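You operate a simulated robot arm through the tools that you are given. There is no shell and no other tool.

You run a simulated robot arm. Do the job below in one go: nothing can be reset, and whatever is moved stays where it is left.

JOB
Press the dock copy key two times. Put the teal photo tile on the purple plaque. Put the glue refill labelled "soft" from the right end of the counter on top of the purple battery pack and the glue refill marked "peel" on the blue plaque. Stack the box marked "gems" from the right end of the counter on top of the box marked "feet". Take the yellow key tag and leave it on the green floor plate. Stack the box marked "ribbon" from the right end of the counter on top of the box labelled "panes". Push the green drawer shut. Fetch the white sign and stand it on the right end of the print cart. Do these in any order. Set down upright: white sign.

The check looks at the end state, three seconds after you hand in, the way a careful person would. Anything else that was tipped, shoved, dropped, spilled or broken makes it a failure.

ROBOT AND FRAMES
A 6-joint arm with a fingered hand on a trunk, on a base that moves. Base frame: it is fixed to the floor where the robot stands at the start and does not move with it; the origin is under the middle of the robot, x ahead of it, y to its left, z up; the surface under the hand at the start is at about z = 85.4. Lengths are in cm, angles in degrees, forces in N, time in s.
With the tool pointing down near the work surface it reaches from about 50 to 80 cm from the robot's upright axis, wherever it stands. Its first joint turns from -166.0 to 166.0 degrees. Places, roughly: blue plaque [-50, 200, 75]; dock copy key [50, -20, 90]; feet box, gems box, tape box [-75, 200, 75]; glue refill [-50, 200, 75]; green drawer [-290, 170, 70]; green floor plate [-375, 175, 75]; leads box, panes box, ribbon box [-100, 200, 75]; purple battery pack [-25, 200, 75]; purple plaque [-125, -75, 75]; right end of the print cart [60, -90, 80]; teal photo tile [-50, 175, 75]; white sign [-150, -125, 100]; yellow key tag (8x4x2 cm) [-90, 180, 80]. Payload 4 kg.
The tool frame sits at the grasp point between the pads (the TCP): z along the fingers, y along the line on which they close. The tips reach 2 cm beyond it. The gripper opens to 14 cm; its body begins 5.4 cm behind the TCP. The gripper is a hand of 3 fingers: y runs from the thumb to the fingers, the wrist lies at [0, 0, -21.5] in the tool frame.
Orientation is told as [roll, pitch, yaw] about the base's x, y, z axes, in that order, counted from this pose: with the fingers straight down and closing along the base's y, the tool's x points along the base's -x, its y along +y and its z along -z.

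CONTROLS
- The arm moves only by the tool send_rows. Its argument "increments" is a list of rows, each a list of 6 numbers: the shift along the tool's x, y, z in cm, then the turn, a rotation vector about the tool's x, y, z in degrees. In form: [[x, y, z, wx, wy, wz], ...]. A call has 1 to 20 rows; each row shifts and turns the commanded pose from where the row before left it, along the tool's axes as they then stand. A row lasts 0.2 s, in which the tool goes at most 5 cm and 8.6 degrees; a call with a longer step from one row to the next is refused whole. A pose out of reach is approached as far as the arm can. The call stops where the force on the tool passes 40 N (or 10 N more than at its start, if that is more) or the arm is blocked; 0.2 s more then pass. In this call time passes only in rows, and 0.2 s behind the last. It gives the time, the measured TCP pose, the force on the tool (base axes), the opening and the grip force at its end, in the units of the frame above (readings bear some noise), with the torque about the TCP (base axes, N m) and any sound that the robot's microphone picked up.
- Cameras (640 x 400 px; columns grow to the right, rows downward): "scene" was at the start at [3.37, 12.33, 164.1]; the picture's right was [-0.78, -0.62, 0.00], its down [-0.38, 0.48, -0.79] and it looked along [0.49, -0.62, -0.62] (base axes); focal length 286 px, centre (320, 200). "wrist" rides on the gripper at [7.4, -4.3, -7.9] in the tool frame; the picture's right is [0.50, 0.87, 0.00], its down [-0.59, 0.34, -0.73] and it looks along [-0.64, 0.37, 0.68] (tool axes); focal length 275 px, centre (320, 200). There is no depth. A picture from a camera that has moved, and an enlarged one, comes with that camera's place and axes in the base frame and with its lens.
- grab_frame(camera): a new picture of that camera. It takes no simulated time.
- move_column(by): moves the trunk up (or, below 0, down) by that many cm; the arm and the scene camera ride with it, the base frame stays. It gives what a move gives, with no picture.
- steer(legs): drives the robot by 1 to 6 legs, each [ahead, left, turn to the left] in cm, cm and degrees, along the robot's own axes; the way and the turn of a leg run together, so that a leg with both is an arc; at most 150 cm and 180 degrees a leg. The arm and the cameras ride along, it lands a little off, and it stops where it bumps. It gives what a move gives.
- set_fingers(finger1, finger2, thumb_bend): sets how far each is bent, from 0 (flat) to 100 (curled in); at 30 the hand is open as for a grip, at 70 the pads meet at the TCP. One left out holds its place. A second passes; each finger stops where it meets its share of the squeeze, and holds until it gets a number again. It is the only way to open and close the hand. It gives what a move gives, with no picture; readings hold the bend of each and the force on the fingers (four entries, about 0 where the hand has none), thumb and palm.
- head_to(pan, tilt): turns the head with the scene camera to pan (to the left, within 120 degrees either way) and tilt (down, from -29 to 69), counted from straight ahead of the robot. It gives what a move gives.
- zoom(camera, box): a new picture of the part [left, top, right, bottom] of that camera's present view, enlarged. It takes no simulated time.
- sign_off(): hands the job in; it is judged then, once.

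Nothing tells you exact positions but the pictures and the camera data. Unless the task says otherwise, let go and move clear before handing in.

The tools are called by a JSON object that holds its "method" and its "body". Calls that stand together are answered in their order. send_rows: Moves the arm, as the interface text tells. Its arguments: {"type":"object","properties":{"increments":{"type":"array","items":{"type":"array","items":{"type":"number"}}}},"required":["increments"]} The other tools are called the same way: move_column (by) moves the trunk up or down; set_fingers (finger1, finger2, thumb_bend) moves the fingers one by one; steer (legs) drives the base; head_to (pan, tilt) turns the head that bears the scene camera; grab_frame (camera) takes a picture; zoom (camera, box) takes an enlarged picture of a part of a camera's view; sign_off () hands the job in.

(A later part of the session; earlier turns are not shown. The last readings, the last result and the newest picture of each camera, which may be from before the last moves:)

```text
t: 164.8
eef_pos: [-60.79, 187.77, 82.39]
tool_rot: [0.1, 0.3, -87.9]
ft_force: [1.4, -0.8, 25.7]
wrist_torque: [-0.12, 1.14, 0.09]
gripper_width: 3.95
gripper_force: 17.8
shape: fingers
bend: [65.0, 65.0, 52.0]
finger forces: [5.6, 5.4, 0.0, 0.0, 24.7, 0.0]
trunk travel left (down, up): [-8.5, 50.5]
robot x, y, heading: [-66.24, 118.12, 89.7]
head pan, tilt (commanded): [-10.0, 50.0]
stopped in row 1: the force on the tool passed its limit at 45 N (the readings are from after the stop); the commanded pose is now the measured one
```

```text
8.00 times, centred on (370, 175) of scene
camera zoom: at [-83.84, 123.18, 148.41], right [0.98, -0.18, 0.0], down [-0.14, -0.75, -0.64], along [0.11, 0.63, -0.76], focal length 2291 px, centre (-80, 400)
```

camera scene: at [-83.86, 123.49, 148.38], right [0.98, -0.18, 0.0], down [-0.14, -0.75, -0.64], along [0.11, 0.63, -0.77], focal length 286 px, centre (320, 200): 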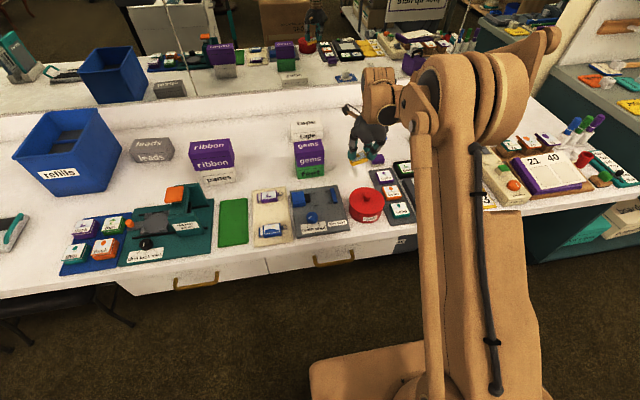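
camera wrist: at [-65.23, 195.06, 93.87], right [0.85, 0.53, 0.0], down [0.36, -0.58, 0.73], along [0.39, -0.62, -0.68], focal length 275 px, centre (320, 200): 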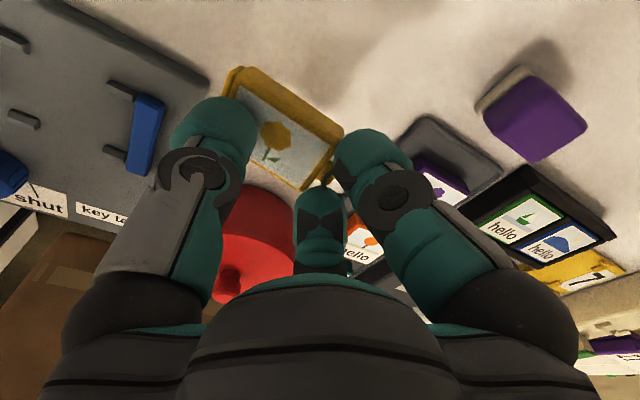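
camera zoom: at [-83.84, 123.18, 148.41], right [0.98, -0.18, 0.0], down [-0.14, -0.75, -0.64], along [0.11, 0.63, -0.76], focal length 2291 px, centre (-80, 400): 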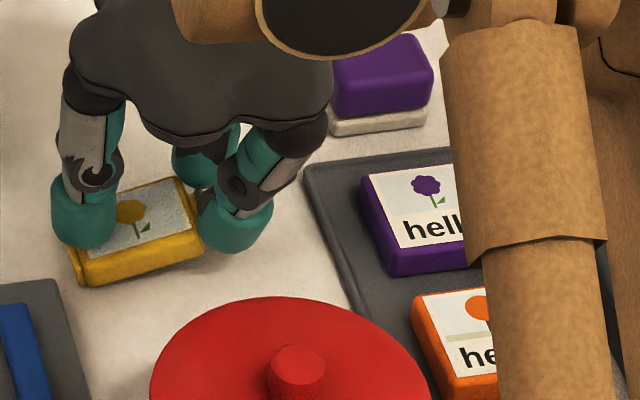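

{"method": "send_rows", "body": {"increments": [[0, 0, -0.3, 0, 0, 0]]}}

{"method": "set_fingers", "body": {"finger1": 57, "finger2": 57}}

{"method": "send_rows", "body": {"increments": [[0, 0, -1, 0, 0, 0], [0, 0, -3, 0, 0, 0], [0, 0, -4, 0, 0, 0]]}}

{"method": "zoom", "body": {"camera": "wrist", "box": [120, 20, 480, 260]}}

{"method": "zoom", "body": {"camera": "scene", "box": [330, 150, 410, 220]}}

```text
t: 165.2
eef_pos: [-60.81, 187.95, 82.24]
tool_rot: [0.1, 0.4, -87.7]
ft_force: [0.6, -2.4, 6.0]
wrist_torque: [-0.07, 0.28, 0.04]
gripper_width: 3.92
gripper_force: 7.3
shape: fingers
bend: [65.0, 65.0, 52.0]
finger forces: [4.8, 5.2, 0.1, 0.1, 6.2, 0.1]
trunk travel left (down, up): [-8.5, 50.5]
robot x, y, heading: [-66.42, 117.71, 89.8]
head pan, tilt (commanded): [-10.0, 50.0]
```

```text
t: 166.2
eef_pos: [-60.69, 187.94, 82.42]
tool_rot: [0.1, 0.3, -87.8]
ft_force: [0.8, -0.5, 3.1]
wrist_torque: [-0.04, 0.12, 0.02]
gripper_width: 5.04
gripper_force: 1.6
shape: fingers
bend: [56.0, 56.0, 52.0]
finger forces: [0.0, 0.0, 0.0, 0.0, 3.0, 0.0]
trunk travel left (down, up): [-8.5, 50.5]
robot x, y, heading: [-66.24, 118.11, 89.6]
head pan, tilt (commanded): [-10.0, 50.0]
```

```text
t: 167.0
eef_pos: [-60.91, 187.76, 90.3]
tool_rot: [0.1, 0.3, -87.8]
ft_force: [0.2, 0.3, 0.0]
wrist_torque: [-0.01, -0.01, -0.02]
gripper_width: 5.1
gripper_force: 0.1
shape: fingers
bend: [56.0, 56.0, 52.0]
finger forces: [0.0, 0.0, 0.1, 0.1, 0.0, 0.1]
trunk travel left (down, up): [-8.5, 50.5]
robot x, y, heading: [-66.36, 117.77, 89.9]
head pan, tilt (commanded): [-10.0, 50.0]
```

```text
1.67 times, centred on (300, 140) of wrist
camera zoom: at [-65.39, 194.85, 98.16], right [0.85, 0.53, 0.0], down [0.36, -0.58, 0.73], along [0.39, -0.62, -0.68], focal length 459 px, centre (353, 300)
```

zoom: 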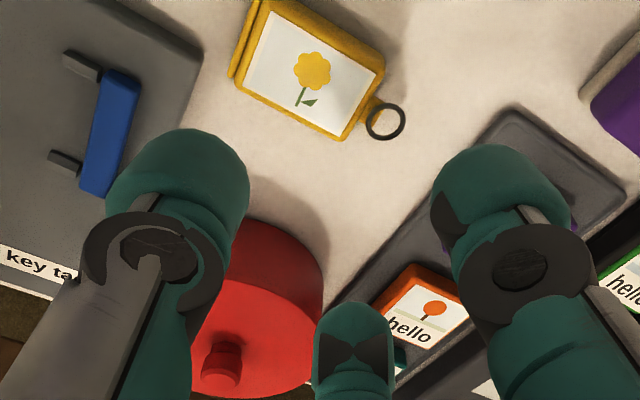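

```text
5.71 times, centred on (370, 185) of scene
camera zoom: at [-83.86, 123.45, 148.38], right [0.98, -0.18, 0.0], down [-0.14, -0.75, -0.64], along [0.11, 0.63, -0.77], focal length 1636 px, centre (34, 286)
```

zoom: 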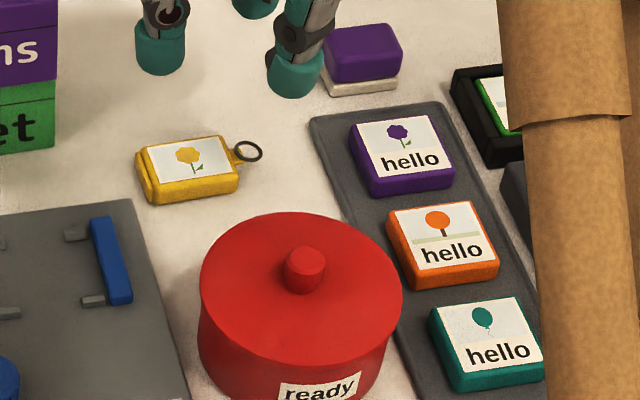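

The tag now lies free on the counter. I'll try to pull its slide open again: fingers hold the ring lug while the thumb, pressed on the cap plate, opens outward.

{"method": "send_rows", "body": {"increments": [[0.3, 0.1, 3, 0, 0, 0], [0, 0, 3, 0, 0, 0], [0, 0, 1, 0, 0, 0]]}}

{"method": "zoom", "body": {"camera": "wrist", "box": [120, 20, 480, 260]}}

{"method": "zoom", "body": {"camera": "scene", "box": [340, 150, 400, 200]}}

```text
t: 167.8
eef_pos: [-60.65, 188.18, 83.37]
tool_rot: [0.2, 0.2, -87.8]
ft_force: [1.0, 0.3, -1.3]
wrist_torque: [0.01, 0.01, 0.03]
gripper_width: 5.08
gripper_force: 0.0
shape: fingers
bend: [56.0, 56.0, 52.0]
finger forces: [0.0, 0.0, 0.0, 0.0, 0.1, 0.1]
trunk travel left (down, up): [-8.5, 50.5]
robot x, y, heading: [-66.36, 117.97, 89.8]
head pan, tilt (commanded): [-10.0, 50.0]
```

```text
1.67 times, centred on (300, 140) of wrist
camera zoom: at [-65.15, 195.28, 91.26], right [0.85, 0.53, 0.0], down [0.36, -0.58, 0.73], along [0.39, -0.62, -0.68], focal length 459 px, centre (353, 300)
```

zoom: 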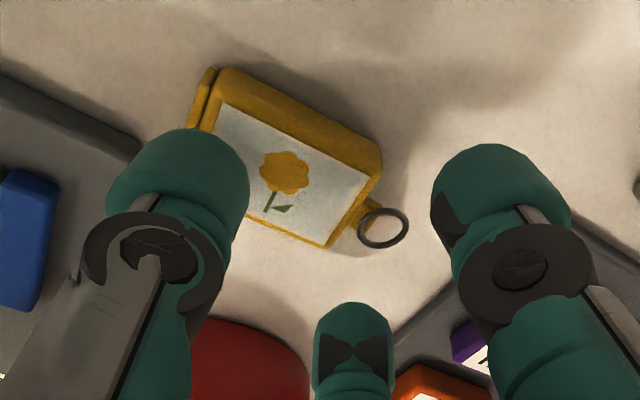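

```text
8.00 times, centred on (370, 175) of scene
camera zoom: at [-83.85, 123.51, 148.38], right [0.98, -0.18, 0.0], down [-0.14, -0.75, -0.64], along [0.11, 0.63, -0.77], focal length 2291 px, centre (-80, 400)
```

zoom: 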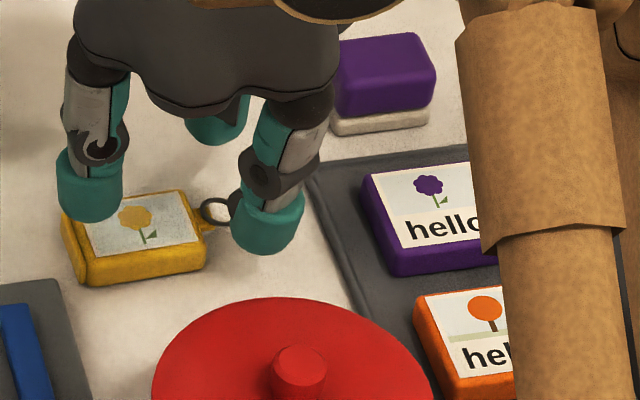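

{"method": "send_rows", "body": {"increments": [[0, -0.3, 0.3, 0, 0, 0]]}}

{"method": "set_fingers", "body": {"finger1": 68, "finger2": 68}}

{"method": "zoom", "body": {"camera": "wrist", "box": [120, 20, 480, 260]}}

```text
t: 168.2
eef_pos: [-60.93, 188.06, 83.01]
tool_rot: [0.1, 0.2, -87.8]
ft_force: [-0.1, 0.8, 1.0]
wrist_torque: [-0.02, -0.01, 0.03]
gripper_width: 5.11
gripper_force: 0.0
shape: fingers
bend: [56.0, 56.0, 52.0]
finger forces: [0.0, 0.0, 0.1, 0.0, 0.0, 0.0]
trunk travel left (down, up): [-8.5, 50.5]
robot x, y, heading: [-66.13, 117.62, 89.8]
head pan, tilt (commanded): [-10.0, 50.0]
```

```text
t: 169.2
eef_pos: [-60.82, 188.09, 83.05]
tool_rot: [0.2, 0.3, -87.8]
ft_force: [-0.7, 0.4, -0.8]
wrist_torque: [-0.02, -0.01, 0.01]
gripper_width: 3.46
gripper_force: 0.1
shape: fingers
bend: [68.0, 68.0, 52.0]
finger forces: [0.0, 0.0, 0.0, 0.0, 0.1, 0.1]
trunk travel left (down, up): [-8.5, 50.5]
robot x, y, heading: [-66.29, 117.76, 89.7]
head pan, tilt (commanded): [-10.0, 50.0]
```

```text
1.67 times, centred on (300, 140) of wrist
camera zoom: at [-65.47, 195.27, 90.93], right [0.85, 0.53, 0.0], down [0.36, -0.58, 0.73], along [0.39, -0.62, -0.68], focal length 459 px, centre (353, 300)
```

zoom: 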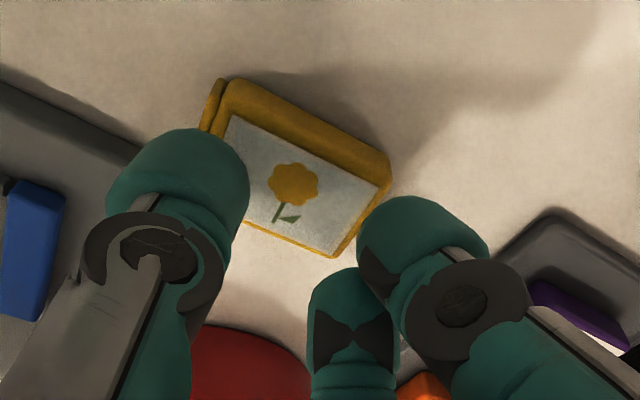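

{"method": "set_fingers", "body": {"finger1": 57, "finger2": 57}}

{"method": "send_rows", "body": {"increments": [[0, 0, 0, 4.5, 0, 0], [0, 0, 0, 4.5, 0, 0], [0, 0, 0.7, 0, 0, 0]]}}

{"method": "send_rows", "body": {"increments": [[0, 0, 0.4, 0, 0, 0]]}}

{"method": "zoom", "body": {"camera": "wrist", "box": [120, 20, 480, 260]}}

{"method": "zoom", "body": {"camera": "scene", "box": [340, 150, 400, 200]}}

```text
t: 170.2
eef_pos: [-60.96, 188.09, 83.02]
tool_rot: [0.0, 0.2, -87.7]
ft_force: [0.3, 0.4, 0.1]
wrist_torque: [0.0, -0.01, -0.01]
gripper_width: 5.08
gripper_force: 0.1
shape: fingers
bend: [56.0, 56.0, 52.0]
finger forces: [0.1, 0.1, 0.1, 0.1, 0.1, 0.0]
trunk travel left (down, up): [-8.5, 50.5]
robot x, y, heading: [-65.98, 117.76, 89.6]
head pan, tilt (commanded): [-10.0, 50.0]
```

```text
t: 171.0
eef_pos: [-61.16, 188.27, 82.28]
tool_rot: [-9.0, 0.3, -87.8]
ft_force: [-0.5, 0.2, 0.1]
wrist_torque: [-0.01, 0.01, -0.03]
gripper_width: 5.1
gripper_force: 0.1
shape: fingers
bend: [56.0, 56.0, 52.0]
finger forces: [0.0, 0.0, 0.0, 0.0, 0.0, 0.0]
trunk travel left (down, up): [-8.5, 50.5]
robot x, y, heading: [-66.37, 117.8, 89.8]
head pan, tilt (commanded): [-10.0, 50.0]
```

```text
t: 171.4
eef_pos: [-61.05, 188.22, 81.9]
tool_rot: [-8.8, 0.3, -87.8]
ft_force: [0.1, -0.1, 0.3]
wrist_torque: [-0.01, -0.01, 0.04]
gripper_width: 5.08
gripper_force: 0.1
shape: fingers
bend: [56.0, 56.0, 52.0]
finger forces: [0.0, 0.0, 0.1, 0.0, 0.0, 0.1]
trunk travel left (down, up): [-8.5, 50.5]
robot x, y, heading: [-66.02, 117.44, 89.8]
head pan, tilt (commanded): [-10.0, 50.0]
```

```text
1.67 times, centred on (300, 140) of wrist
camera zoom: at [-64.35, 195.39, 90.37], right [0.84, 0.53, -0.13], down [0.47, -0.57, 0.67], along [0.28, -0.62, -0.73], focal length 459 px, centre (353, 300)
```

zoom: 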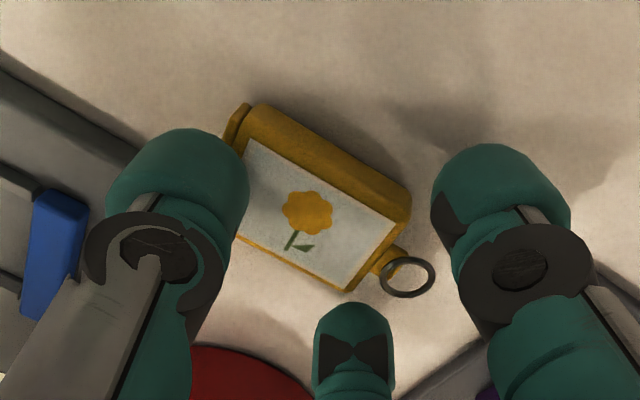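

```text
8.00 times, centred on (370, 175) of scene
camera zoom: at [-83.85, 123.5, 148.38], right [0.98, -0.18, 0.0], down [-0.14, -0.75, -0.64], along [0.11, 0.63, -0.77], focal length 2291 px, centre (-80, 400)
```

zoom: 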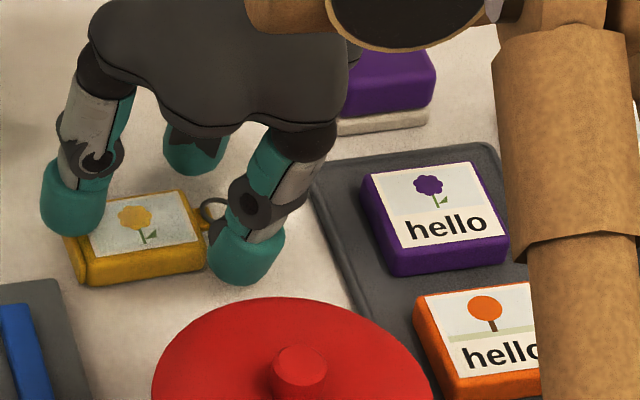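

{"method": "send_rows", "body": {"increments": [[0, 0, 0.4, 0, 0, 0]]}}

{"method": "set_fingers", "body": {"finger1": 68, "finger2": 68}}

{"method": "zoom", "body": {"camera": "wrist", "box": [120, 20, 480, 260]}}

```text
t: 171.8
eef_pos: [-61.26, 188.21, 81.58]
tool_rot: [-9.0, 0.3, -87.8]
ft_force: [0.7, -0.5, 2.1]
wrist_torque: [0.04, 0.12, -0.01]
gripper_width: 5.12
gripper_force: 1.3
shape: fingers
bend: [56.0, 56.0, 52.0]
finger forces: [0.0, 0.1, 0.0, 0.0, 2.6, 0.0]
trunk travel left (down, up): [-8.5, 50.5]
robot x, y, heading: [-66.61, 117.74, 89.5]
head pan, tilt (commanded): [-10.0, 50.0]
```

```text
t: 172.8
eef_pos: [-61.21, 188.18, 81.41]
tool_rot: [-8.9, 0.2, -87.8]
ft_force: [0.9, -0.5, 2.5]
wrist_torque: [0.0, 0.1, 0.02]
gripper_width: 4.47
gripper_force: 8.8
shape: fingers
bend: [63.0, 62.0, 51.0]
finger forces: [8.3, 7.6, 0.0, 0.0, 2.6, 0.0]
trunk travel left (down, up): [-8.5, 50.5]
robot x, y, heading: [-66.54, 117.74, 90.0]
head pan, tilt (commanded): [-10.0, 50.0]
```

```text
1.67 times, centred on (300, 140) of wrist
camera zoom: at [-64.45, 195.39, 90.02], right [0.84, 0.53, -0.13], down [0.47, -0.57, 0.67], along [0.28, -0.62, -0.73], focal length 459 px, centre (353, 300)
```

zoom: 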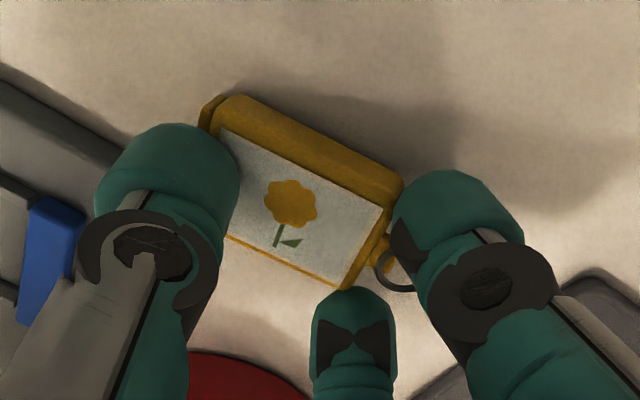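

{"method": "send_rows", "body": {"increments": [[0, 0, 0.15, 0, 0, 0]]}}

{"method": "set_fingers", "body": {"thumb_bend": 46}}

{"method": "zoom", "body": {"camera": "wrist", "box": [120, 20, 480, 260]}}

{"method": "zoom", "body": {"camera": "scene", "box": [340, 150, 400, 200]}}

```text
t: 173.2
eef_pos: [-61.16, 188.24, 81.48]
tool_rot: [-8.8, 0.4, -87.8]
ft_force: [1.7, 0.0, 7.1]
wrist_torque: [-0.02, 0.27, 0.0]
gripper_width: 4.46
gripper_force: 11.0
shape: fingers
bend: [63.0, 62.0, 51.0]
finger forces: [8.5, 7.9, 0.1, 0.0, 6.4, 0.1]
trunk travel left (down, up): [-8.5, 50.5]
robot x, y, heading: [-66.04, 117.98, 89.4]
head pan, tilt (commanded): [-10.0, 50.0]
```

```text
t: 174.2
eef_pos: [-61.3, 188.23, 81.48]
tool_rot: [-8.8, 0.3, -87.8]
ft_force: [0.0, -0.6, 0.9]
wrist_torque: [0.0, 0.09, -0.01]
gripper_width: 4.81
gripper_force: 6.2
shape: fingers
bend: [65.0, 65.0, 46.0]
finger forces: [5.2, 5.5, 0.0, 0.0, 1.4, 0.0]
trunk travel left (down, up): [-8.5, 50.5]
robot x, y, heading: [-66.07, 117.65, 89.5]
head pan, tilt (commanded): [-10.0, 50.0]
```

```text
1.67 times, centred on (300, 140) of wrist
camera zoom: at [-64.54, 195.41, 89.9], right [0.84, 0.53, -0.13], down [0.47, -0.57, 0.67], along [0.28, -0.62, -0.73], focal length 459 px, centre (353, 300)
```

zoom: 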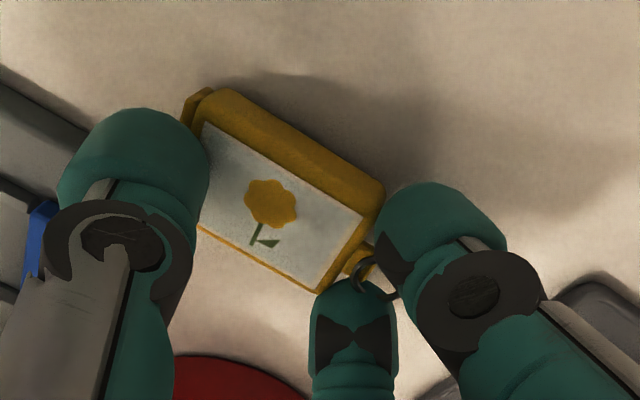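

```text
8.00 times, centred on (370, 175) of scene
camera zoom: at [-83.86, 123.49, 148.38], right [0.98, -0.18, 0.0], down [-0.14, -0.75, -0.64], along [0.11, 0.63, -0.77], focal length 2291 px, centre (-80, 400)
```

zoom: 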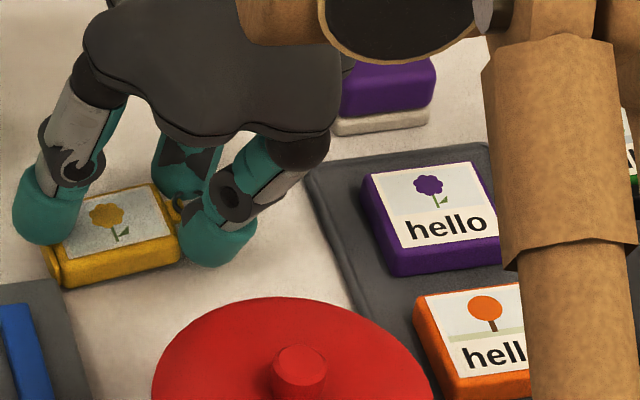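

{"method": "send_rows", "body": {"increments": [[0, 0, 0.2, 0, 0, 0]]}}

{"method": "set_fingers", "body": {"thumb_bend": 39}}

{"method": "zoom", "body": {"camera": "wrist", "box": [120, 20, 480, 260]}}

{"method": "zoom", "body": {"camera": "scene", "box": [340, 150, 400, 200]}}

```text
t: 174.6
eef_pos: [-61.37, 188.27, 81.23]
tool_rot: [-8.9, 0.3, -88.0]
ft_force: [1.1, 2.0, 6.7]
wrist_torque: [0.01, 0.3, -0.04]
gripper_width: 4.86
gripper_force: 9.6
shape: fingers
bend: [65.0, 65.0, 46.0]
finger forces: [5.7, 5.5, 0.0, 0.0, 6.4, 0.1]
trunk travel left (down, up): [-8.5, 50.5]
robot x, y, heading: [-66.33, 117.93, 89.9]
head pan, tilt (commanded): [-10.0, 50.0]
```

```text
t: 175.6
eef_pos: [-61.37, 188.15, 81.15]
tool_rot: [-8.9, 0.3, -87.8]
ft_force: [0.9, 1.0, -0.7]
wrist_torque: [0.01, 0.04, 0.0]
gripper_width: 6.1
gripper_force: 5.5
shape: fingers
bend: [65.0, 65.0, 39.0]
finger forces: [5.6, 5.7, 0.1, 0.0, 0.0, 0.0]
trunk travel left (down, up): [-8.5, 50.5]
robot x, y, heading: [-66.3, 117.7, 89.6]
head pan, tilt (commanded): [-10.0, 50.0]
```

```text
1.67 times, centred on (300, 140) of wrist
camera zoom: at [-64.54, 195.38, 89.72], right [0.84, 0.53, -0.13], down [0.47, -0.57, 0.67], along [0.28, -0.62, -0.73], focal length 459 px, centre (353, 300)
```

zoom: 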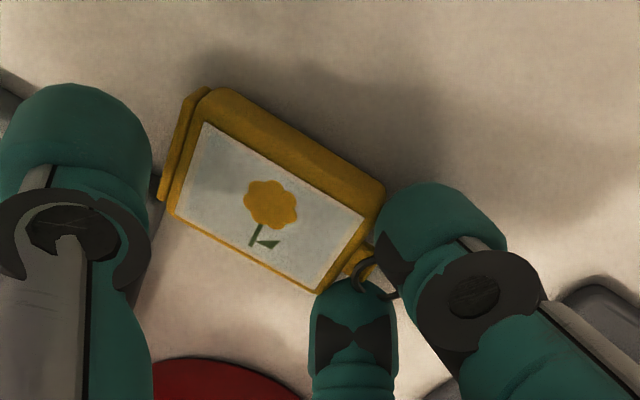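

```text
8.00 times, centred on (370, 175) of scene
camera zoom: at [-83.85, 123.5, 148.38], right [0.98, -0.18, 0.0], down [-0.14, -0.75, -0.64], along [0.11, 0.63, -0.77], focal length 2291 px, centre (-80, 400)
```

zoom: 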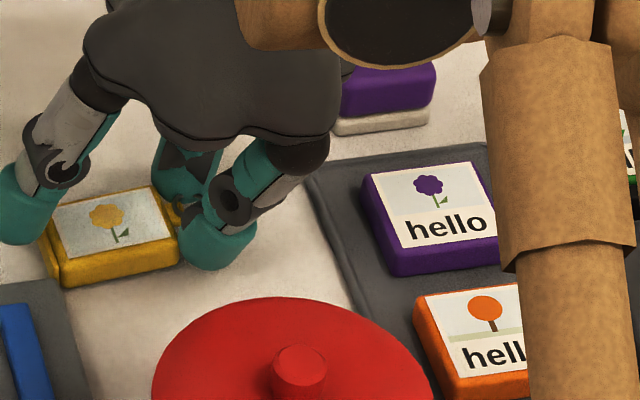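

The thumb slipped off without enough pressure. One more try with the geometry now correct (lug pinched first, thumb re-seated on the plate, more pressure).

{"method": "set_fingers", "body": {"finger1": 58, "finger2": 58}}

{"method": "send_rows", "body": {"increments": [[0, 0, -1.0, 0, 0, 0], [0, 0, -0.8, 0, 0, 0]]}}

{"method": "set_fingers", "body": {"thumb_bend": 50}}

{"method": "send_rows", "body": {"increments": [[0, 0, 0.8, 0, 0, 0], [0, 0, 0.6, 0, 0, 0]]}}

{"method": "zoom", "body": {"camera": "wrist", "box": [120, 20, 480, 260]}}

```text
t: 176.6
eef_pos: [-61.33, 188.23, 81.33]
tool_rot: [-8.9, 0.3, -87.8]
ft_force: [0.1, -0.3, 0.4]
wrist_torque: [0.0, -0.02, 0.04]
gripper_width: 7.14
gripper_force: 0.1
shape: fingers
bend: [57.0, 57.0, 39.0]
finger forces: [0.0, 0.1, 0.1, 0.0, 0.0, 0.0]
trunk travel left (down, up): [-8.5, 50.5]
robot x, y, heading: [-66.26, 117.77, 89.7]
head pan, tilt (commanded): [-10.0, 50.0]
```

```text
t: 177.2
eef_pos: [-60.95, 188.3, 83.18]
tool_rot: [-8.9, 0.3, -87.9]
ft_force: [0.0, 0.6, 0.8]
wrist_torque: [0.0, -0.01, -0.01]
gripper_width: 7.11
gripper_force: 0.1
shape: fingers
bend: [57.0, 57.0, 39.0]
finger forces: [0.0, 0.0, 0.0, 0.0, 0.0, 0.1]
trunk travel left (down, up): [-8.5, 50.5]
robot x, y, heading: [-65.68, 118.25, 90.0]
head pan, tilt (commanded): [-10.0, 50.0]
```

```text
t: 178.2
eef_pos: [-61.05, 188.25, 82.98]
tool_rot: [-8.8, 0.3, -87.8]
ft_force: [-0.2, -0.1, 0.1]
wrist_torque: [0.02, 0.02, 0.03]
gripper_width: 5.29
gripper_force: 0.0
shape: fingers
bend: [57.0, 57.0, 50.0]
finger forces: [0.1, 0.0, 0.0, 0.0, 0.1, 0.0]
trunk travel left (down, up): [-8.5, 50.5]
robot x, y, heading: [-65.75, 117.4, 89.9]
head pan, tilt (commanded): [-10.0, 50.0]
```

```text
t: 178.8
eef_pos: [-61.15, 188.31, 81.67]
tool_rot: [-8.9, 0.3, -87.8]
ft_force: [-0.2, 0.1, -0.4]
wrist_torque: [0.01, -0.06, 0.0]
gripper_width: 5.31
gripper_force: 0.1
shape: fingers
bend: [57.0, 57.0, 50.0]
finger forces: [0.1, 0.0, 0.1, 0.0, 0.0, 0.0]
trunk travel left (down, up): [-8.5, 50.5]
robot x, y, heading: [-66.24, 117.51, 89.5]
head pan, tilt (commanded): [-10.0, 50.0]
```

```text
1.67 times, centred on (300, 140) of wrist
camera zoom: at [-64.43, 195.42, 90.16], right [0.84, 0.53, -0.13], down [0.47, -0.57, 0.67], along [0.28, -0.62, -0.73], focal length 459 px, centre (353, 300)
```

zoom: 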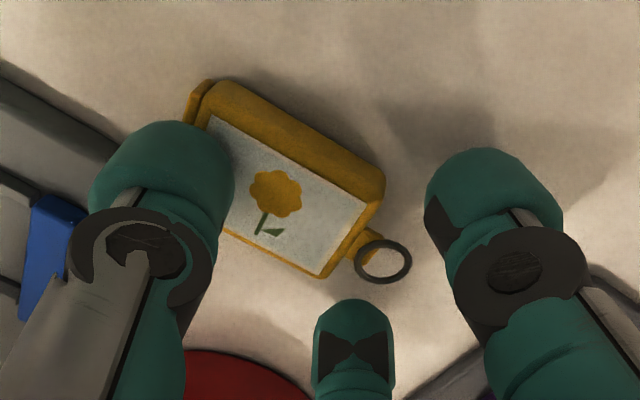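

{"method": "set_fingers", "body": {"finger1": 68, "finger2": 68}}

{"method": "send_rows", "body": {"increments": [[0, 0, 0.25, 0, 0, 0]]}}

{"method": "zoom", "body": {"camera": "wrist", "box": [120, 20, 480, 260]}}

```text
t: 179.8
eef_pos: [-61.09, 188.26, 81.68]
tool_rot: [-9.0, 0.3, -87.8]
ft_force: [0.8, 0.5, -0.3]
wrist_torque: [0.0, -0.02, 0.01]
gripper_width: 3.84
gripper_force: 0.0
shape: fingers
bend: [68.0, 68.0, 50.0]
finger forces: [0.0, 0.1, 0.1, 0.0, 0.0, 0.1]
trunk travel left (down, up): [-8.5, 50.5]
robot x, y, heading: [-66.17, 117.88, 90.1]
head pan, tilt (commanded): [-10.0, 50.0]
```

```text
t: 180.2
eef_pos: [-61.24, 188.18, 81.44]
tool_rot: [-8.9, 0.2, -87.9]
ft_force: [2.0, 1.3, 6.9]
wrist_torque: [0.02, 0.09, -0.01]
gripper_width: 3.83
gripper_force: 3.6
shape: fingers
bend: [68.0, 68.0, 50.0]
finger forces: [3.3, 1.4, 0.1, 0.1, 2.6, 0.1]
trunk travel left (down, up): [-8.5, 50.5]
robot x, y, heading: [-66.23, 117.98, 89.8]
head pan, tilt (commanded): [-10.0, 50.0]
```

```text
1.67 times, centred on (300, 140) of wrist
camera zoom: at [-64.46, 195.36, 89.99], right [0.84, 0.53, -0.13], down [0.47, -0.57, 0.67], along [0.28, -0.62, -0.73], focal length 459 px, centre (353, 300)
```

zoom: 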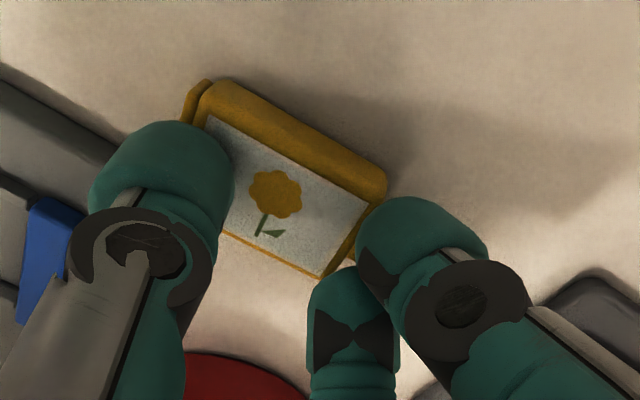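

{"method": "set_fingers", "body": {"finger1": 58, "finger2": 58}}

{"method": "send_rows", "body": {"increments": [[0, 0, -0.3, 0, 0, 0], [0, 0, 0, 5, 0, 0], [0, 0, 0.4, 0, 0, 0]]}}

{"method": "send_rows", "body": {"increments": [[0, 0, 0.25, 0, 0, 0]]}}

{"method": "set_fingers", "body": {"finger1": 68, "finger2": 68}}

{"method": "zoom", "body": {"camera": "wrist", "box": [120, 20, 480, 260]}}

```text
t: 181.2
eef_pos: [-61.17, 188.16, 81.56]
tool_rot: [-9.0, 0.3, -87.9]
ft_force: [-0.3, 0.3, 4.8]
wrist_torque: [-0.01, 0.22, 0.01]
gripper_width: 5.26
gripper_force: 2.3
shape: fingers
bend: [57.0, 57.0, 50.0]
finger forces: [0.0, 0.0, 0.1, 0.0, 4.5, 0.1]
trunk travel left (down, up): [-8.5, 50.5]
robot x, y, heading: [-66.51, 117.88, 89.9]
head pan, tilt (commanded): [-10.0, 50.0]
```

```text
t: 182.0
eef_pos: [-61.38, 188.25, 81.38]
tool_rot: [-14.0, 0.2, -87.8]
ft_force: [-0.3, -0.3, 0.1]
wrist_torque: [0.0, 0.0, 0.0]
gripper_width: 5.26
gripper_force: 0.1
shape: fingers
bend: [57.0, 57.0, 50.0]
finger forces: [0.1, 0.0, 0.0, 0.1, 0.0, 0.0]
trunk travel left (down, up): [-8.5, 50.5]
robot x, y, heading: [-66.2, 117.37, 89.6]
head pan, tilt (commanded): [-10.0, 50.0]
```

```text
t: 182.4
eef_pos: [-61.08, 188.12, 81.21]
tool_rot: [-13.9, 0.3, -87.9]
ft_force: [3.0, 1.6, 14.3]
wrist_torque: [-0.16, -0.35, 0.09]
gripper_width: 5.27
gripper_force: 7.3
shape: fingers
bend: [57.0, 58.0, 50.0]
finger forces: [3.2, 11.3, 0.1, 0.0, 0.3, 0.1]
trunk travel left (down, up): [-8.5, 50.5]
robot x, y, heading: [-66.22, 117.94, 89.9]
head pan, tilt (commanded): [-10.0, 50.0]
```

```text
t: 183.4
eef_pos: [-61.35, 188.27, 81.15]
tool_rot: [-13.9, 0.3, -87.8]
ft_force: [1.0, -0.3, 0.8]
wrist_torque: [0.01, 0.05, 0.04]
gripper_width: 4.38
gripper_force: 5.7
shape: fingers
bend: [65.0, 65.0, 50.0]
finger forces: [4.9, 5.2, 0.0, 0.0, 1.9, 0.0]
trunk travel left (down, up): [-8.5, 50.5]
robot x, y, heading: [-66.23, 117.74, 89.5]
head pan, tilt (commanded): [-10.0, 50.0]
```

```text
1.67 times, centred on (300, 140) of wrist
camera zoom: at [-63.82, 195.42, 89.8], right [0.82, 0.53, -0.21], down [0.53, -0.57, 0.63], along [0.22, -0.62, -0.75], focal length 459 px, centre (353, 300)
```

zoom: 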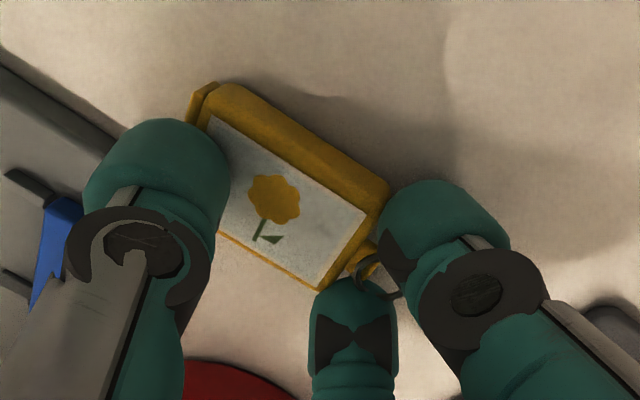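

{"method": "send_rows", "body": {"increments": [[0, 0, 0, -3, 0, 0]]}}

{"method": "set_fingers", "body": {"thumb_bend": 40}}

{"method": "zoom", "body": {"camera": "wrist", "box": [120, 20, 480, 260]}}

```text
t: 183.8
eef_pos: [-61.31, 188.26, 81.31]
tool_rot: [-10.9, 0.4, -87.8]
ft_force: [-1.0, 1.3, 13.9]
wrist_torque: [-0.01, 0.83, -0.01]
gripper_width: 4.47
gripper_force: 13.0
shape: fingers
bend: [65.0, 65.0, 49.0]
finger forces: [5.3, 4.9, 0.0, 0.0, 15.9, 0.1]
trunk travel left (down, up): [-8.5, 50.5]
robot x, y, heading: [-66.14, 117.44, 89.8]
head pan, tilt (commanded): [-10.0, 50.0]
```

```text
t: 184.8
eef_pos: [-61.38, 188.23, 81.19]
tool_rot: [-10.9, 0.3, -87.8]
ft_force: [0.6, 0.8, 0.5]
wrist_torque: [-0.01, 0.0, -0.03]
gripper_width: 5.96
gripper_force: 6.2
shape: fingers
bend: [65.0, 65.0, 40.0]
finger forces: [5.6, 6.0, 0.0, 0.0, 0.0, 0.0]
trunk travel left (down, up): [-8.5, 50.5]
robot x, y, heading: [-66.09, 117.96, 89.6]
head pan, tilt (commanded): [-10.0, 50.0]
```

```text
1.67 times, centred on (300, 140) of wrist
camera zoom: at [-64.27, 195.43, 89.63], right [0.83, 0.53, -0.16], down [0.49, -0.57, 0.65], along [0.26, -0.62, -0.74], focal length 459 px, centre (353, 300)
```

zoom: 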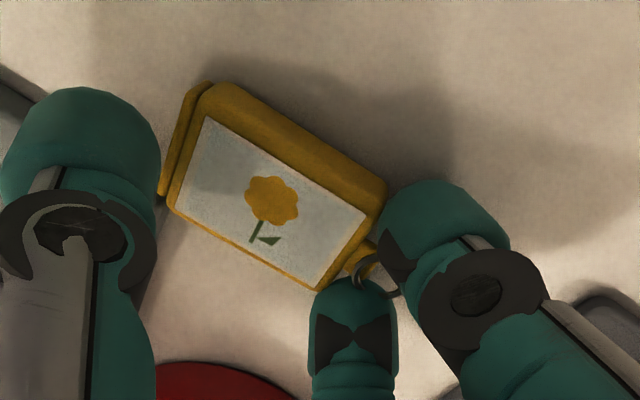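

The slide won't come back out, so I leave that. I now re-grip the tag firmly across its width for transport.

{"method": "set_fingers", "body": {"finger1": 56, "finger2": 56, "thumb_bend": 38}}

{"method": "send_rows", "body": {"increments": [[0, 0, -1, 0, 0, 0], [0, 0, -3, -5.5, 0, 0], [0, 0, -3, -5.4, 0, 0]]}}

{"method": "set_fingers", "body": {"finger1": 52, "finger2": 52, "thumb_bend": 36}}

{"method": "zoom", "body": {"camera": "wrist", "box": [120, 0, 480, 240]}}

```text
t: 185.8
eef_pos: [-61.35, 188.31, 81.08]
tool_rot: [-10.8, 0.3, -87.9]
ft_force: [-1.5, 1.9, 8.9]
wrist_torque: [-0.01, -0.14, 0.04]
gripper_width: 7.24
gripper_force: 4.7
shape: fingers
bend: [57.0, 57.0, 38.0]
finger forces: [4.0, 5.7, 0.0, 0.0, 0.0, 0.1]
trunk travel left (down, up): [-8.5, 50.5]
robot x, y, heading: [-66.2, 117.65, 89.8]
head pan, tilt (commanded): [-10.0, 50.0]
```

```text
t: 186.6
eef_pos: [-60.27, 188.25, 87.99]
tool_rot: [0.1, 0.3, -87.8]
ft_force: [-0.3, 0.4, -0.4]
wrist_torque: [-0.02, 0.04, -0.04]
gripper_width: 7.4
gripper_force: 0.1
shape: fingers
bend: [56.0, 56.0, 38.0]
finger forces: [0.0, 0.1, 0.0, 0.1, 0.0, 0.0]
trunk travel left (down, up): [-8.5, 50.5]
robot x, y, heading: [-65.76, 118.04, 89.5]
head pan, tilt (commanded): [-10.0, 50.0]
```

```text
t: 187.6
eef_pos: [-60.27, 188.29, 87.94]
tool_rot: [0.0, 0.3, -87.9]
ft_force: [-0.3, -0.4, 0.4]
wrist_torque: [0.0, -0.04, 0.01]
gripper_width: 8.3
gripper_force: 0.1
shape: fingers
bend: [52.0, 52.0, 36.0]
finger forces: [0.0, 0.0, 0.1, 0.0, 0.0, 0.0]
trunk travel left (down, up): [-8.5, 50.5]
robot x, y, heading: [-66.16, 117.65, 90.0]
head pan, tilt (commanded): [-10.0, 50.0]
```

```text
1.67 times, centred on (300, 120) of wrist
camera zoom: at [-64.78, 195.43, 95.81], right [0.85, 0.53, 0.0], down [0.36, -0.58, 0.73], along [0.39, -0.62, -0.68], focal length 459 px, centre (353, 333)
```

zoom: 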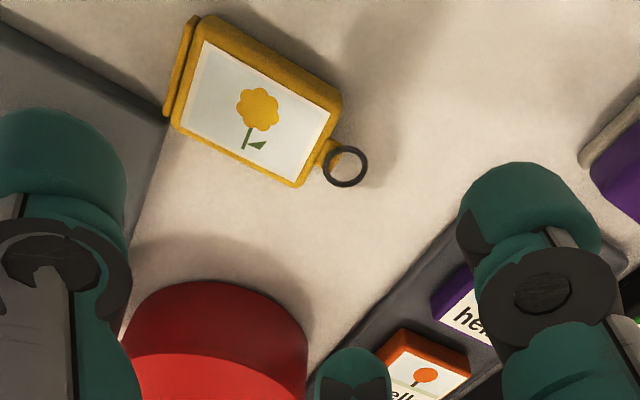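

{"method": "send_rows", "body": {"increments": [[0, 0, -3.5, 0, 0, 0], [0, 0, -3.5, 0, 0, 0], [0, 0, 0, 0, 0, -8.3], [0, 0, 0, 0, 0, -8.3], [0, 0, 0, 0, 0, -8.3], [0, 0, 0, 0, 0, -8.3], [0, 0, 0, 0, 0, -8.3], [0, 0, 0, 0, 0, -8.3], [0, 0, 0, 0, 0, -8.3], [0, 0, 0, 0, 0, -8.3], [0, 0, 0, 0, 0, -8.3], [0, 0, 0, 0, 0, -8.3], [0, 0, 0, 0, 0, -8.3], [0, 0, 0, 0, 0, -8.3], [0, 0, 0, 0, 0, -8.3], [0, 0, 0, 0, 0, -8.3], [0, 0, 0, 0, 0, -8.3], [0, 0, 0, 0, 0, -8.3], [0, 0, 0, 0, 0, -8.3], [0, 0, 0, 0, 0, -8.3]]}}

{"method": "send_rows", "body": {"increments": [[0, 0, 0, 0, 0, -8.3], [0, 0, 0, 0, 0, -8.3], [0, 0, 0, 0, 0, -8.3], [0, 0, 0, 0, 0, -6.8]]}}

{"method": "set_fingers", "body": {"finger1": 52, "finger2": 52, "thumb_bend": 52}}

{"method": "grab_frame", "body": {"camera": "wrist"}}

```text
t: 191.8
eef_pos: [-60.21, 188.29, 94.94]
tool_rot: [0.2, -0.2, 61.7]
ft_force: [-0.8, 0.7, -0.5]
wrist_torque: [0.02, 0.01, -0.04]
gripper_width: 8.29
gripper_force: 0.1
shape: fingers
bend: [52.0, 52.0, 36.0]
finger forces: [0.0, 0.0, 0.1, 0.0, 0.1, 0.1]
trunk travel left (down, up): [-8.5, 50.5]
robot x, y, heading: [-66.18, 117.66, 89.6]
head pan, tilt (commanded): [-10.0, 50.0]
```

```text
t: 192.8
eef_pos: [-60.33, 188.05, 94.86]
tool_rot: [0.0, -0.3, 93.5]
ft_force: [0.1, -0.2, 0.4]
wrist_torque: [0.01, 0.02, -0.04]
gripper_width: 8.32
gripper_force: 0.1
shape: fingers
bend: [52.0, 52.0, 36.0]
finger forces: [0.0, 0.1, 0.0, 0.1, 0.0, 0.1]
trunk travel left (down, up): [-8.5, 50.5]
robot x, y, heading: [-66.23, 117.64, 89.7]
head pan, tilt (commanded): [-10.0, 50.0]
```

```text
t: 193.8
eef_pos: [-60.22, 188.24, 95.03]
tool_rot: [0.0, -0.3, 93.3]
ft_force: [-0.1, 1.4, -0.2]
wrist_torque: [0.01, -0.03, 0.0]
gripper_width: 5.72
gripper_force: 0.1
shape: fingers
bend: [52.0, 52.0, 52.0]
finger forces: [0.1, 0.0, 0.1, 0.0, 0.0, 0.0]
trunk travel left (down, up): [-8.5, 50.5]
robot x, y, heading: [-66.23, 117.12, 89.5]
head pan, tilt (commanded): [-10.0, 50.0]
```

```text
taken
camera wrist: at [-55.57, 180.87, 102.76], right [-0.84, -0.55, 0.0], down [-0.37, 0.56, 0.74], along [-0.4, 0.62, -0.68], focal length 275 px, centre (320, 200)
```

wrist: 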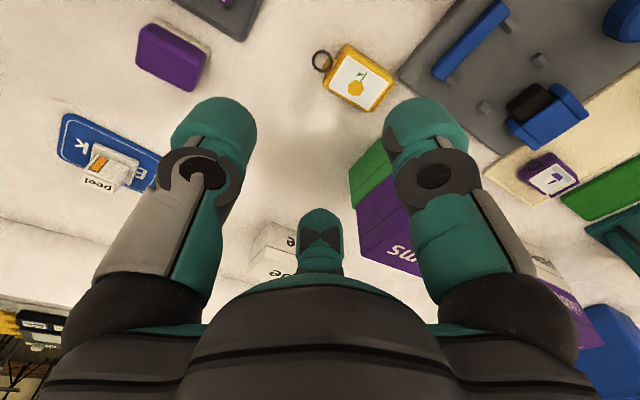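

{"method": "send_rows", "body": {"increments": [[-0.26, 2.09, 3, 0, 0, 0], [0, 0, 4, 0, 0, 0]]}}

{"method": "zoom", "body": {"camera": "wrist", "box": [180, 20, 460, 220]}}

{"method": "zoom", "body": {"camera": "scene", "box": [320, 130, 420, 210]}}

```text
t: 194.4
eef_pos: [-62.4, 188.38, 87.67]
tool_rot: [0.0, -0.2, 93.3]
ft_force: [0.8, 0.4, 0.3]
wrist_torque: [-0.01, 0.01, -0.01]
gripper_width: 5.76
gripper_force: 0.0
shape: fingers
bend: [52.0, 52.0, 52.0]
finger forces: [0.1, 0.1, 0.0, 0.0, 0.0, 0.0]
trunk travel left (down, up): [-8.5, 50.5]
robot x, y, heading: [-65.61, 117.71, 89.7]
head pan, tilt (commanded): [-10.0, 50.0]
```

```text
2.00 times, centred on (320, 120) of wrist
camera zoom: at [-57.66, 181.06, 95.57], right [-0.84, -0.55, 0.0], down [-0.37, 0.56, 0.74], along [-0.4, 0.62, -0.68], focal length 551 px, centre (320, 360)
```

zoom: 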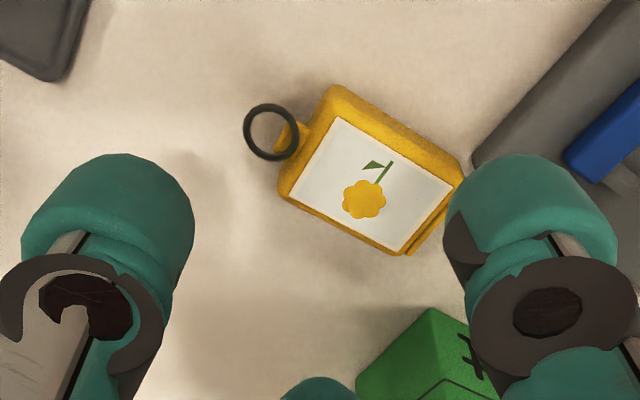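

```text
5.00 times, centred on (370, 170) of scene
camera zoom: at [-83.86, 123.55, 148.37], right [0.98, -0.18, 0.0], down [-0.14, -0.75, -0.64], along [0.11, 0.63, -0.77], focal length 1432 px, centre (70, 350)
```

zoom: 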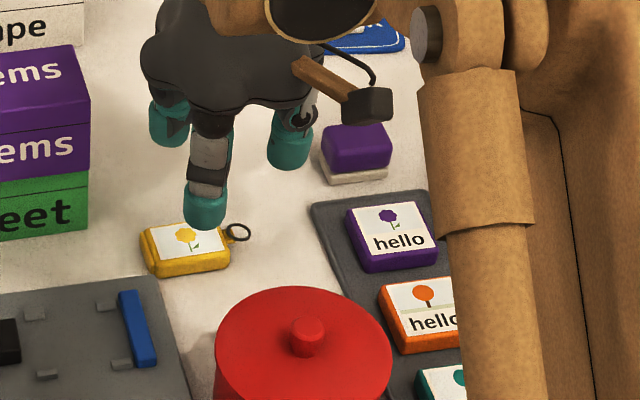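

{"method": "send_rows", "body": {"increments": [[0.43, 0, 2, 0, 0, 0], [0, 0, 2.5, 0, 0, 0], [0, 0, 1.7, 0, 0, 0]]}}

{"method": "set_fingers", "body": {"finger1": 68, "finger2": 68}}

{"method": "zoom", "body": {"camera": "wrist", "box": [180, 20, 460, 220]}}

```text
t: 195.2
eef_pos: [-62.25, 188.08, 81.72]
tool_rot: [0.0, -0.3, 93.3]
ft_force: [0.0, 1.2, 0.0]
wrist_torque: [-0.03, 0.01, 0.02]
gripper_width: 5.72
gripper_force: 0.0
shape: fingers
bend: [52.0, 52.0, 52.0]
finger forces: [0.0, 0.0, 0.1, 0.0, 0.0, 0.0]
trunk travel left (down, up): [-8.5, 50.5]
robot x, y, heading: [-66.21, 117.65, 89.7]
head pan, tilt (commanded): [-10.0, 50.0]
```

```text
t: 196.2
eef_pos: [-62.4, 187.95, 81.76]
tool_rot: [0.0, -0.3, 93.3]
ft_force: [-3.1, 0.5, 7.5]
wrist_torque: [0.01, 0.18, -0.04]
gripper_width: 4.54
gripper_force: 10.0
shape: fingers
bend: [61.0, 61.0, 52.0]
finger forces: [9.4, 10.5, 0.1, 0.1, 0.0, 0.0]
trunk travel left (down, up): [-8.5, 50.5]
robot x, y, heading: [-66.09, 117.99, 89.8]
head pan, tilt (commanded): [-10.0, 50.0]
```

```text
2.00 times, centred on (320, 120) of wrist
camera zoom: at [-57.71, 180.63, 89.59], right [-0.84, -0.55, 0.0], down [-0.37, 0.56, 0.74], along [-0.4, 0.62, -0.68], focal length 551 px, centre (320, 360)
```

zoom: 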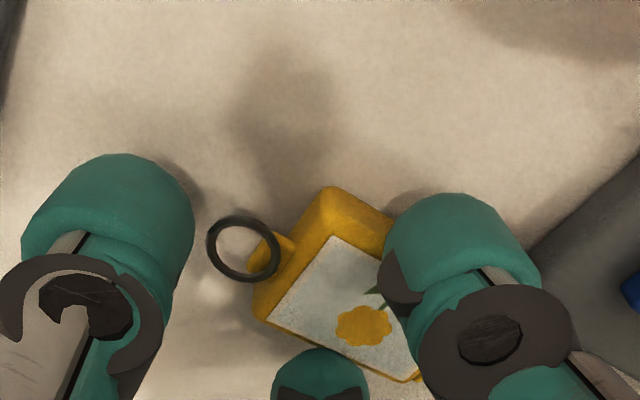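

{"method": "set_fingers", "body": {"finger1": 54, "finger2": 54}}

{"method": "send_rows", "body": {"increments": [[0, 0, 0.4, 0, 0, 0]]}}

{"method": "send_rows", "body": {"increments": [[0, 0, 0.25, 0, 0, 0]]}}

```text
t: 197.2
eef_pos: [-62.41, 187.96, 81.72]
tool_rot: [0.0, -0.2, 93.3]
ft_force: [-0.6, 0.3, -0.3]
wrist_torque: [0.0, 0.04, 0.03]
gripper_width: 5.42
gripper_force: 0.1
shape: fingers
bend: [54.0, 54.0, 52.0]
finger forces: [0.0, 0.0, 0.0, 0.0, 0.0, 0.0]
trunk travel left (down, up): [-8.5, 50.5]
robot x, y, heading: [-66.1, 117.68, 90.0]
head pan, tilt (commanded): [-10.0, 50.0]
```

```text
t: 197.6
eef_pos: [-62.34, 187.96, 81.35]
tool_rot: [-0.1, -0.4, 93.2]
ft_force: [0.3, -0.2, -0.6]
wrist_torque: [-0.02, 0.03, 0.0]
gripper_width: 5.42
gripper_force: 0.0
shape: fingers
bend: [54.0, 54.0, 52.0]
finger forces: [0.0, 0.0, 0.0, 0.0, 0.1, 0.1]
trunk travel left (down, up): [-8.5, 50.5]
robot x, y, heading: [-66.14, 117.46, 89.9]
head pan, tilt (commanded): [-10.0, 50.0]
```

```text
t: 198.0
eef_pos: [-62.45, 187.9, 81.04]
tool_rot: [0.0, -0.3, 93.2]
ft_force: [-0.2, 0.5, -0.1]
wrist_torque: [-0.01, 0.04, 0.01]
gripper_width: 5.4
gripper_force: 0.0
shape: fingers
bend: [54.0, 54.0, 52.0]
finger forces: [0.0, 0.1, 0.0, 0.1, 0.0, 0.0]
trunk travel left (down, up): [-8.5, 50.5]
robot x, y, heading: [-66.37, 117.12, 89.9]
head pan, tilt (commanded): [-10.0, 50.0]
```

{"method": "send_rows", "body": {"increments": [[0, 0, 0.25, 0, 0, 0]]}}

{"method": "zoom", "body": {"camera": "wrist", "box": [180, 20, 460, 220]}}

```text
t: 198.4
eef_pos: [-62.24, 188.01, 80.87]
tool_rot: [0.1, -0.3, 93.4]
ft_force: [0.3, 0.5, -0.2]
wrist_torque: [-0.03, 0.01, 0.0]
gripper_width: 5.4
gripper_force: 0.1
shape: fingers
bend: [54.0, 54.0, 52.0]
finger forces: [0.0, 0.0, 0.0, 0.0, 0.0, 0.0]
trunk travel left (down, up): [-8.5, 50.5]
robot x, y, heading: [-65.9, 117.78, 89.9]
head pan, tilt (commanded): [-10.0, 50.0]
```

```text
2.00 times, centred on (320, 120) of wrist
camera zoom: at [-57.6, 180.7, 88.65], right [-0.84, -0.55, 0.0], down [-0.37, 0.56, 0.74], along [-0.4, 0.62, -0.68], focal length 551 px, centre (320, 360)
```

zoom: 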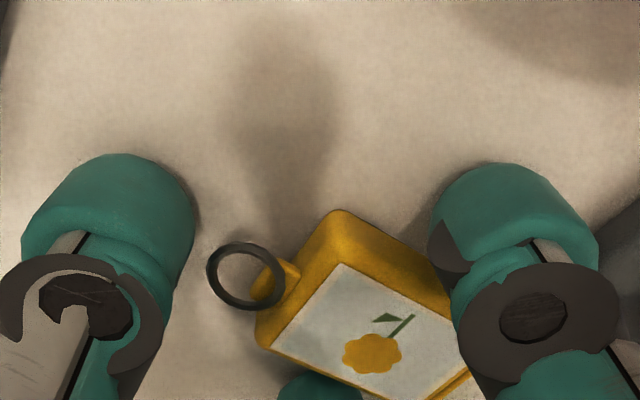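

{"method": "set_fingers", "body": {"finger1": 68, "finger2": 68}}

{"method": "zoom", "body": {"camera": "wrist", "box": [180, 20, 460, 220]}}

```text
t: 199.4
eef_pos: [-62.26, 188.01, 80.85]
tool_rot: [0.0, -0.4, 93.2]
ft_force: [0.4, -0.1, 0.2]
wrist_torque: [0.0, 0.02, -0.05]
gripper_width: 4.79
gripper_force: 11.6
shape: fingers
bend: [59.0, 59.0, 52.0]
finger forces: [11.7, 11.8, 0.1, 0.1, 0.1, 0.0]
trunk travel left (down, up): [-8.5, 50.5]
robot x, y, heading: [-66.47, 117.64, 89.9]
head pan, tilt (commanded): [-10.0, 50.0]
```

```text
2.00 times, centred on (320, 120) of wrist
camera zoom: at [-57.6, 180.71, 88.65], right [-0.84, -0.55, 0.0], down [-0.37, 0.56, 0.74], along [-0.4, 0.62, -0.68], focal length 551 px, centre (320, 360)
```

zoom: 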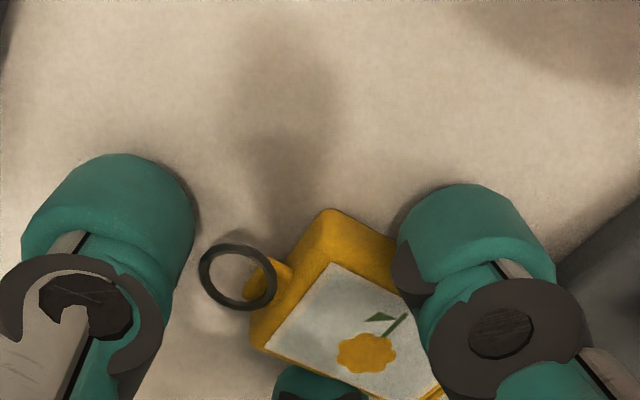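

A clean, balanced pinch (11.7 N each side). I lift it.

{"method": "send_rows", "body": {"increments": [[0, 0, -1, 0, 0, 0], [0, 0, -2, 0, 0, 0], [0, 0, -3, 0, 0, 0], [0, 0, -4, 0, 0, 0], [0, 0, -4, 0, 0, 0], [0, 0, -4, 0, 0, 0]]}}

{"method": "grab_frame", "body": {"camera": "wrist"}}

{"method": "head_to", "body": {"pan": 20, "tilt": 40}}

{"method": "grab_frame", "body": {"camera": "scene"}}

```text
t: 200.8
eef_pos: [-62.4, 187.87, 99.03]
tool_rot: [0.0, -0.2, 93.3]
ft_force: [-0.5, -0.1, 0.1]
wrist_torque: [0.0, 0.0, -0.02]
gripper_width: 4.76
gripper_force: 11.5
shape: fingers
bend: [59.0, 59.0, 52.0]
finger forces: [11.4, 11.6, 0.1, 0.0, 0.0, 0.1]
trunk travel left (down, up): [-8.5, 50.5]
robot x, y, heading: [-66.01, 117.86, 89.8]
head pan, tilt (commanded): [-10.0, 50.0]
```

```text
taken
camera wrist: at [-57.58, 180.58, 106.92], right [-0.84, -0.55, 0.0], down [-0.37, 0.56, 0.74], along [-0.4, 0.62, -0.68], focal length 275 px, centre (320, 200)
```

wrist: 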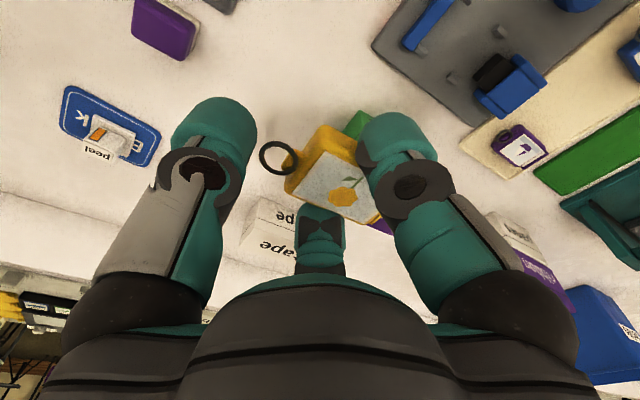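

```text
t: 201.7
eef_pos: [-62.4, 187.93, 99.1]
tool_rot: [-0.1, -0.3, 93.4]
ft_force: [-0.6, 0.2, -0.8]
wrist_torque: [0.01, -0.03, 0.01]
gripper_width: 4.79
gripper_force: 11.7
shape: fingers
bend: [59.0, 59.0, 52.0]
finger forces: [11.5, 11.5, 0.0, 0.1, 0.1, 0.1]
trunk travel left (down, up): [-8.5, 50.5]
robot x, y, heading: [-66.37, 117.83, 90.0]
head pan, tilt (commanded): [20.0, 40.0]
```

```text
taken
camera scene: at [-88.09, 123.93, 149.79], right [0.94, 0.34, 0.0], down [0.22, -0.61, -0.77], along [-0.26, 0.72, -0.64], focal length 286 px, centre (320, 200)
```

scene: 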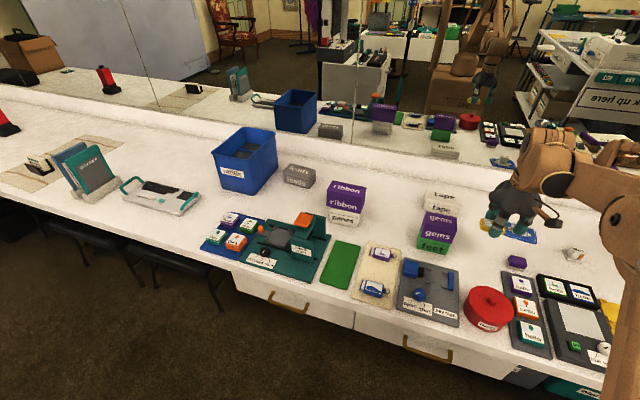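

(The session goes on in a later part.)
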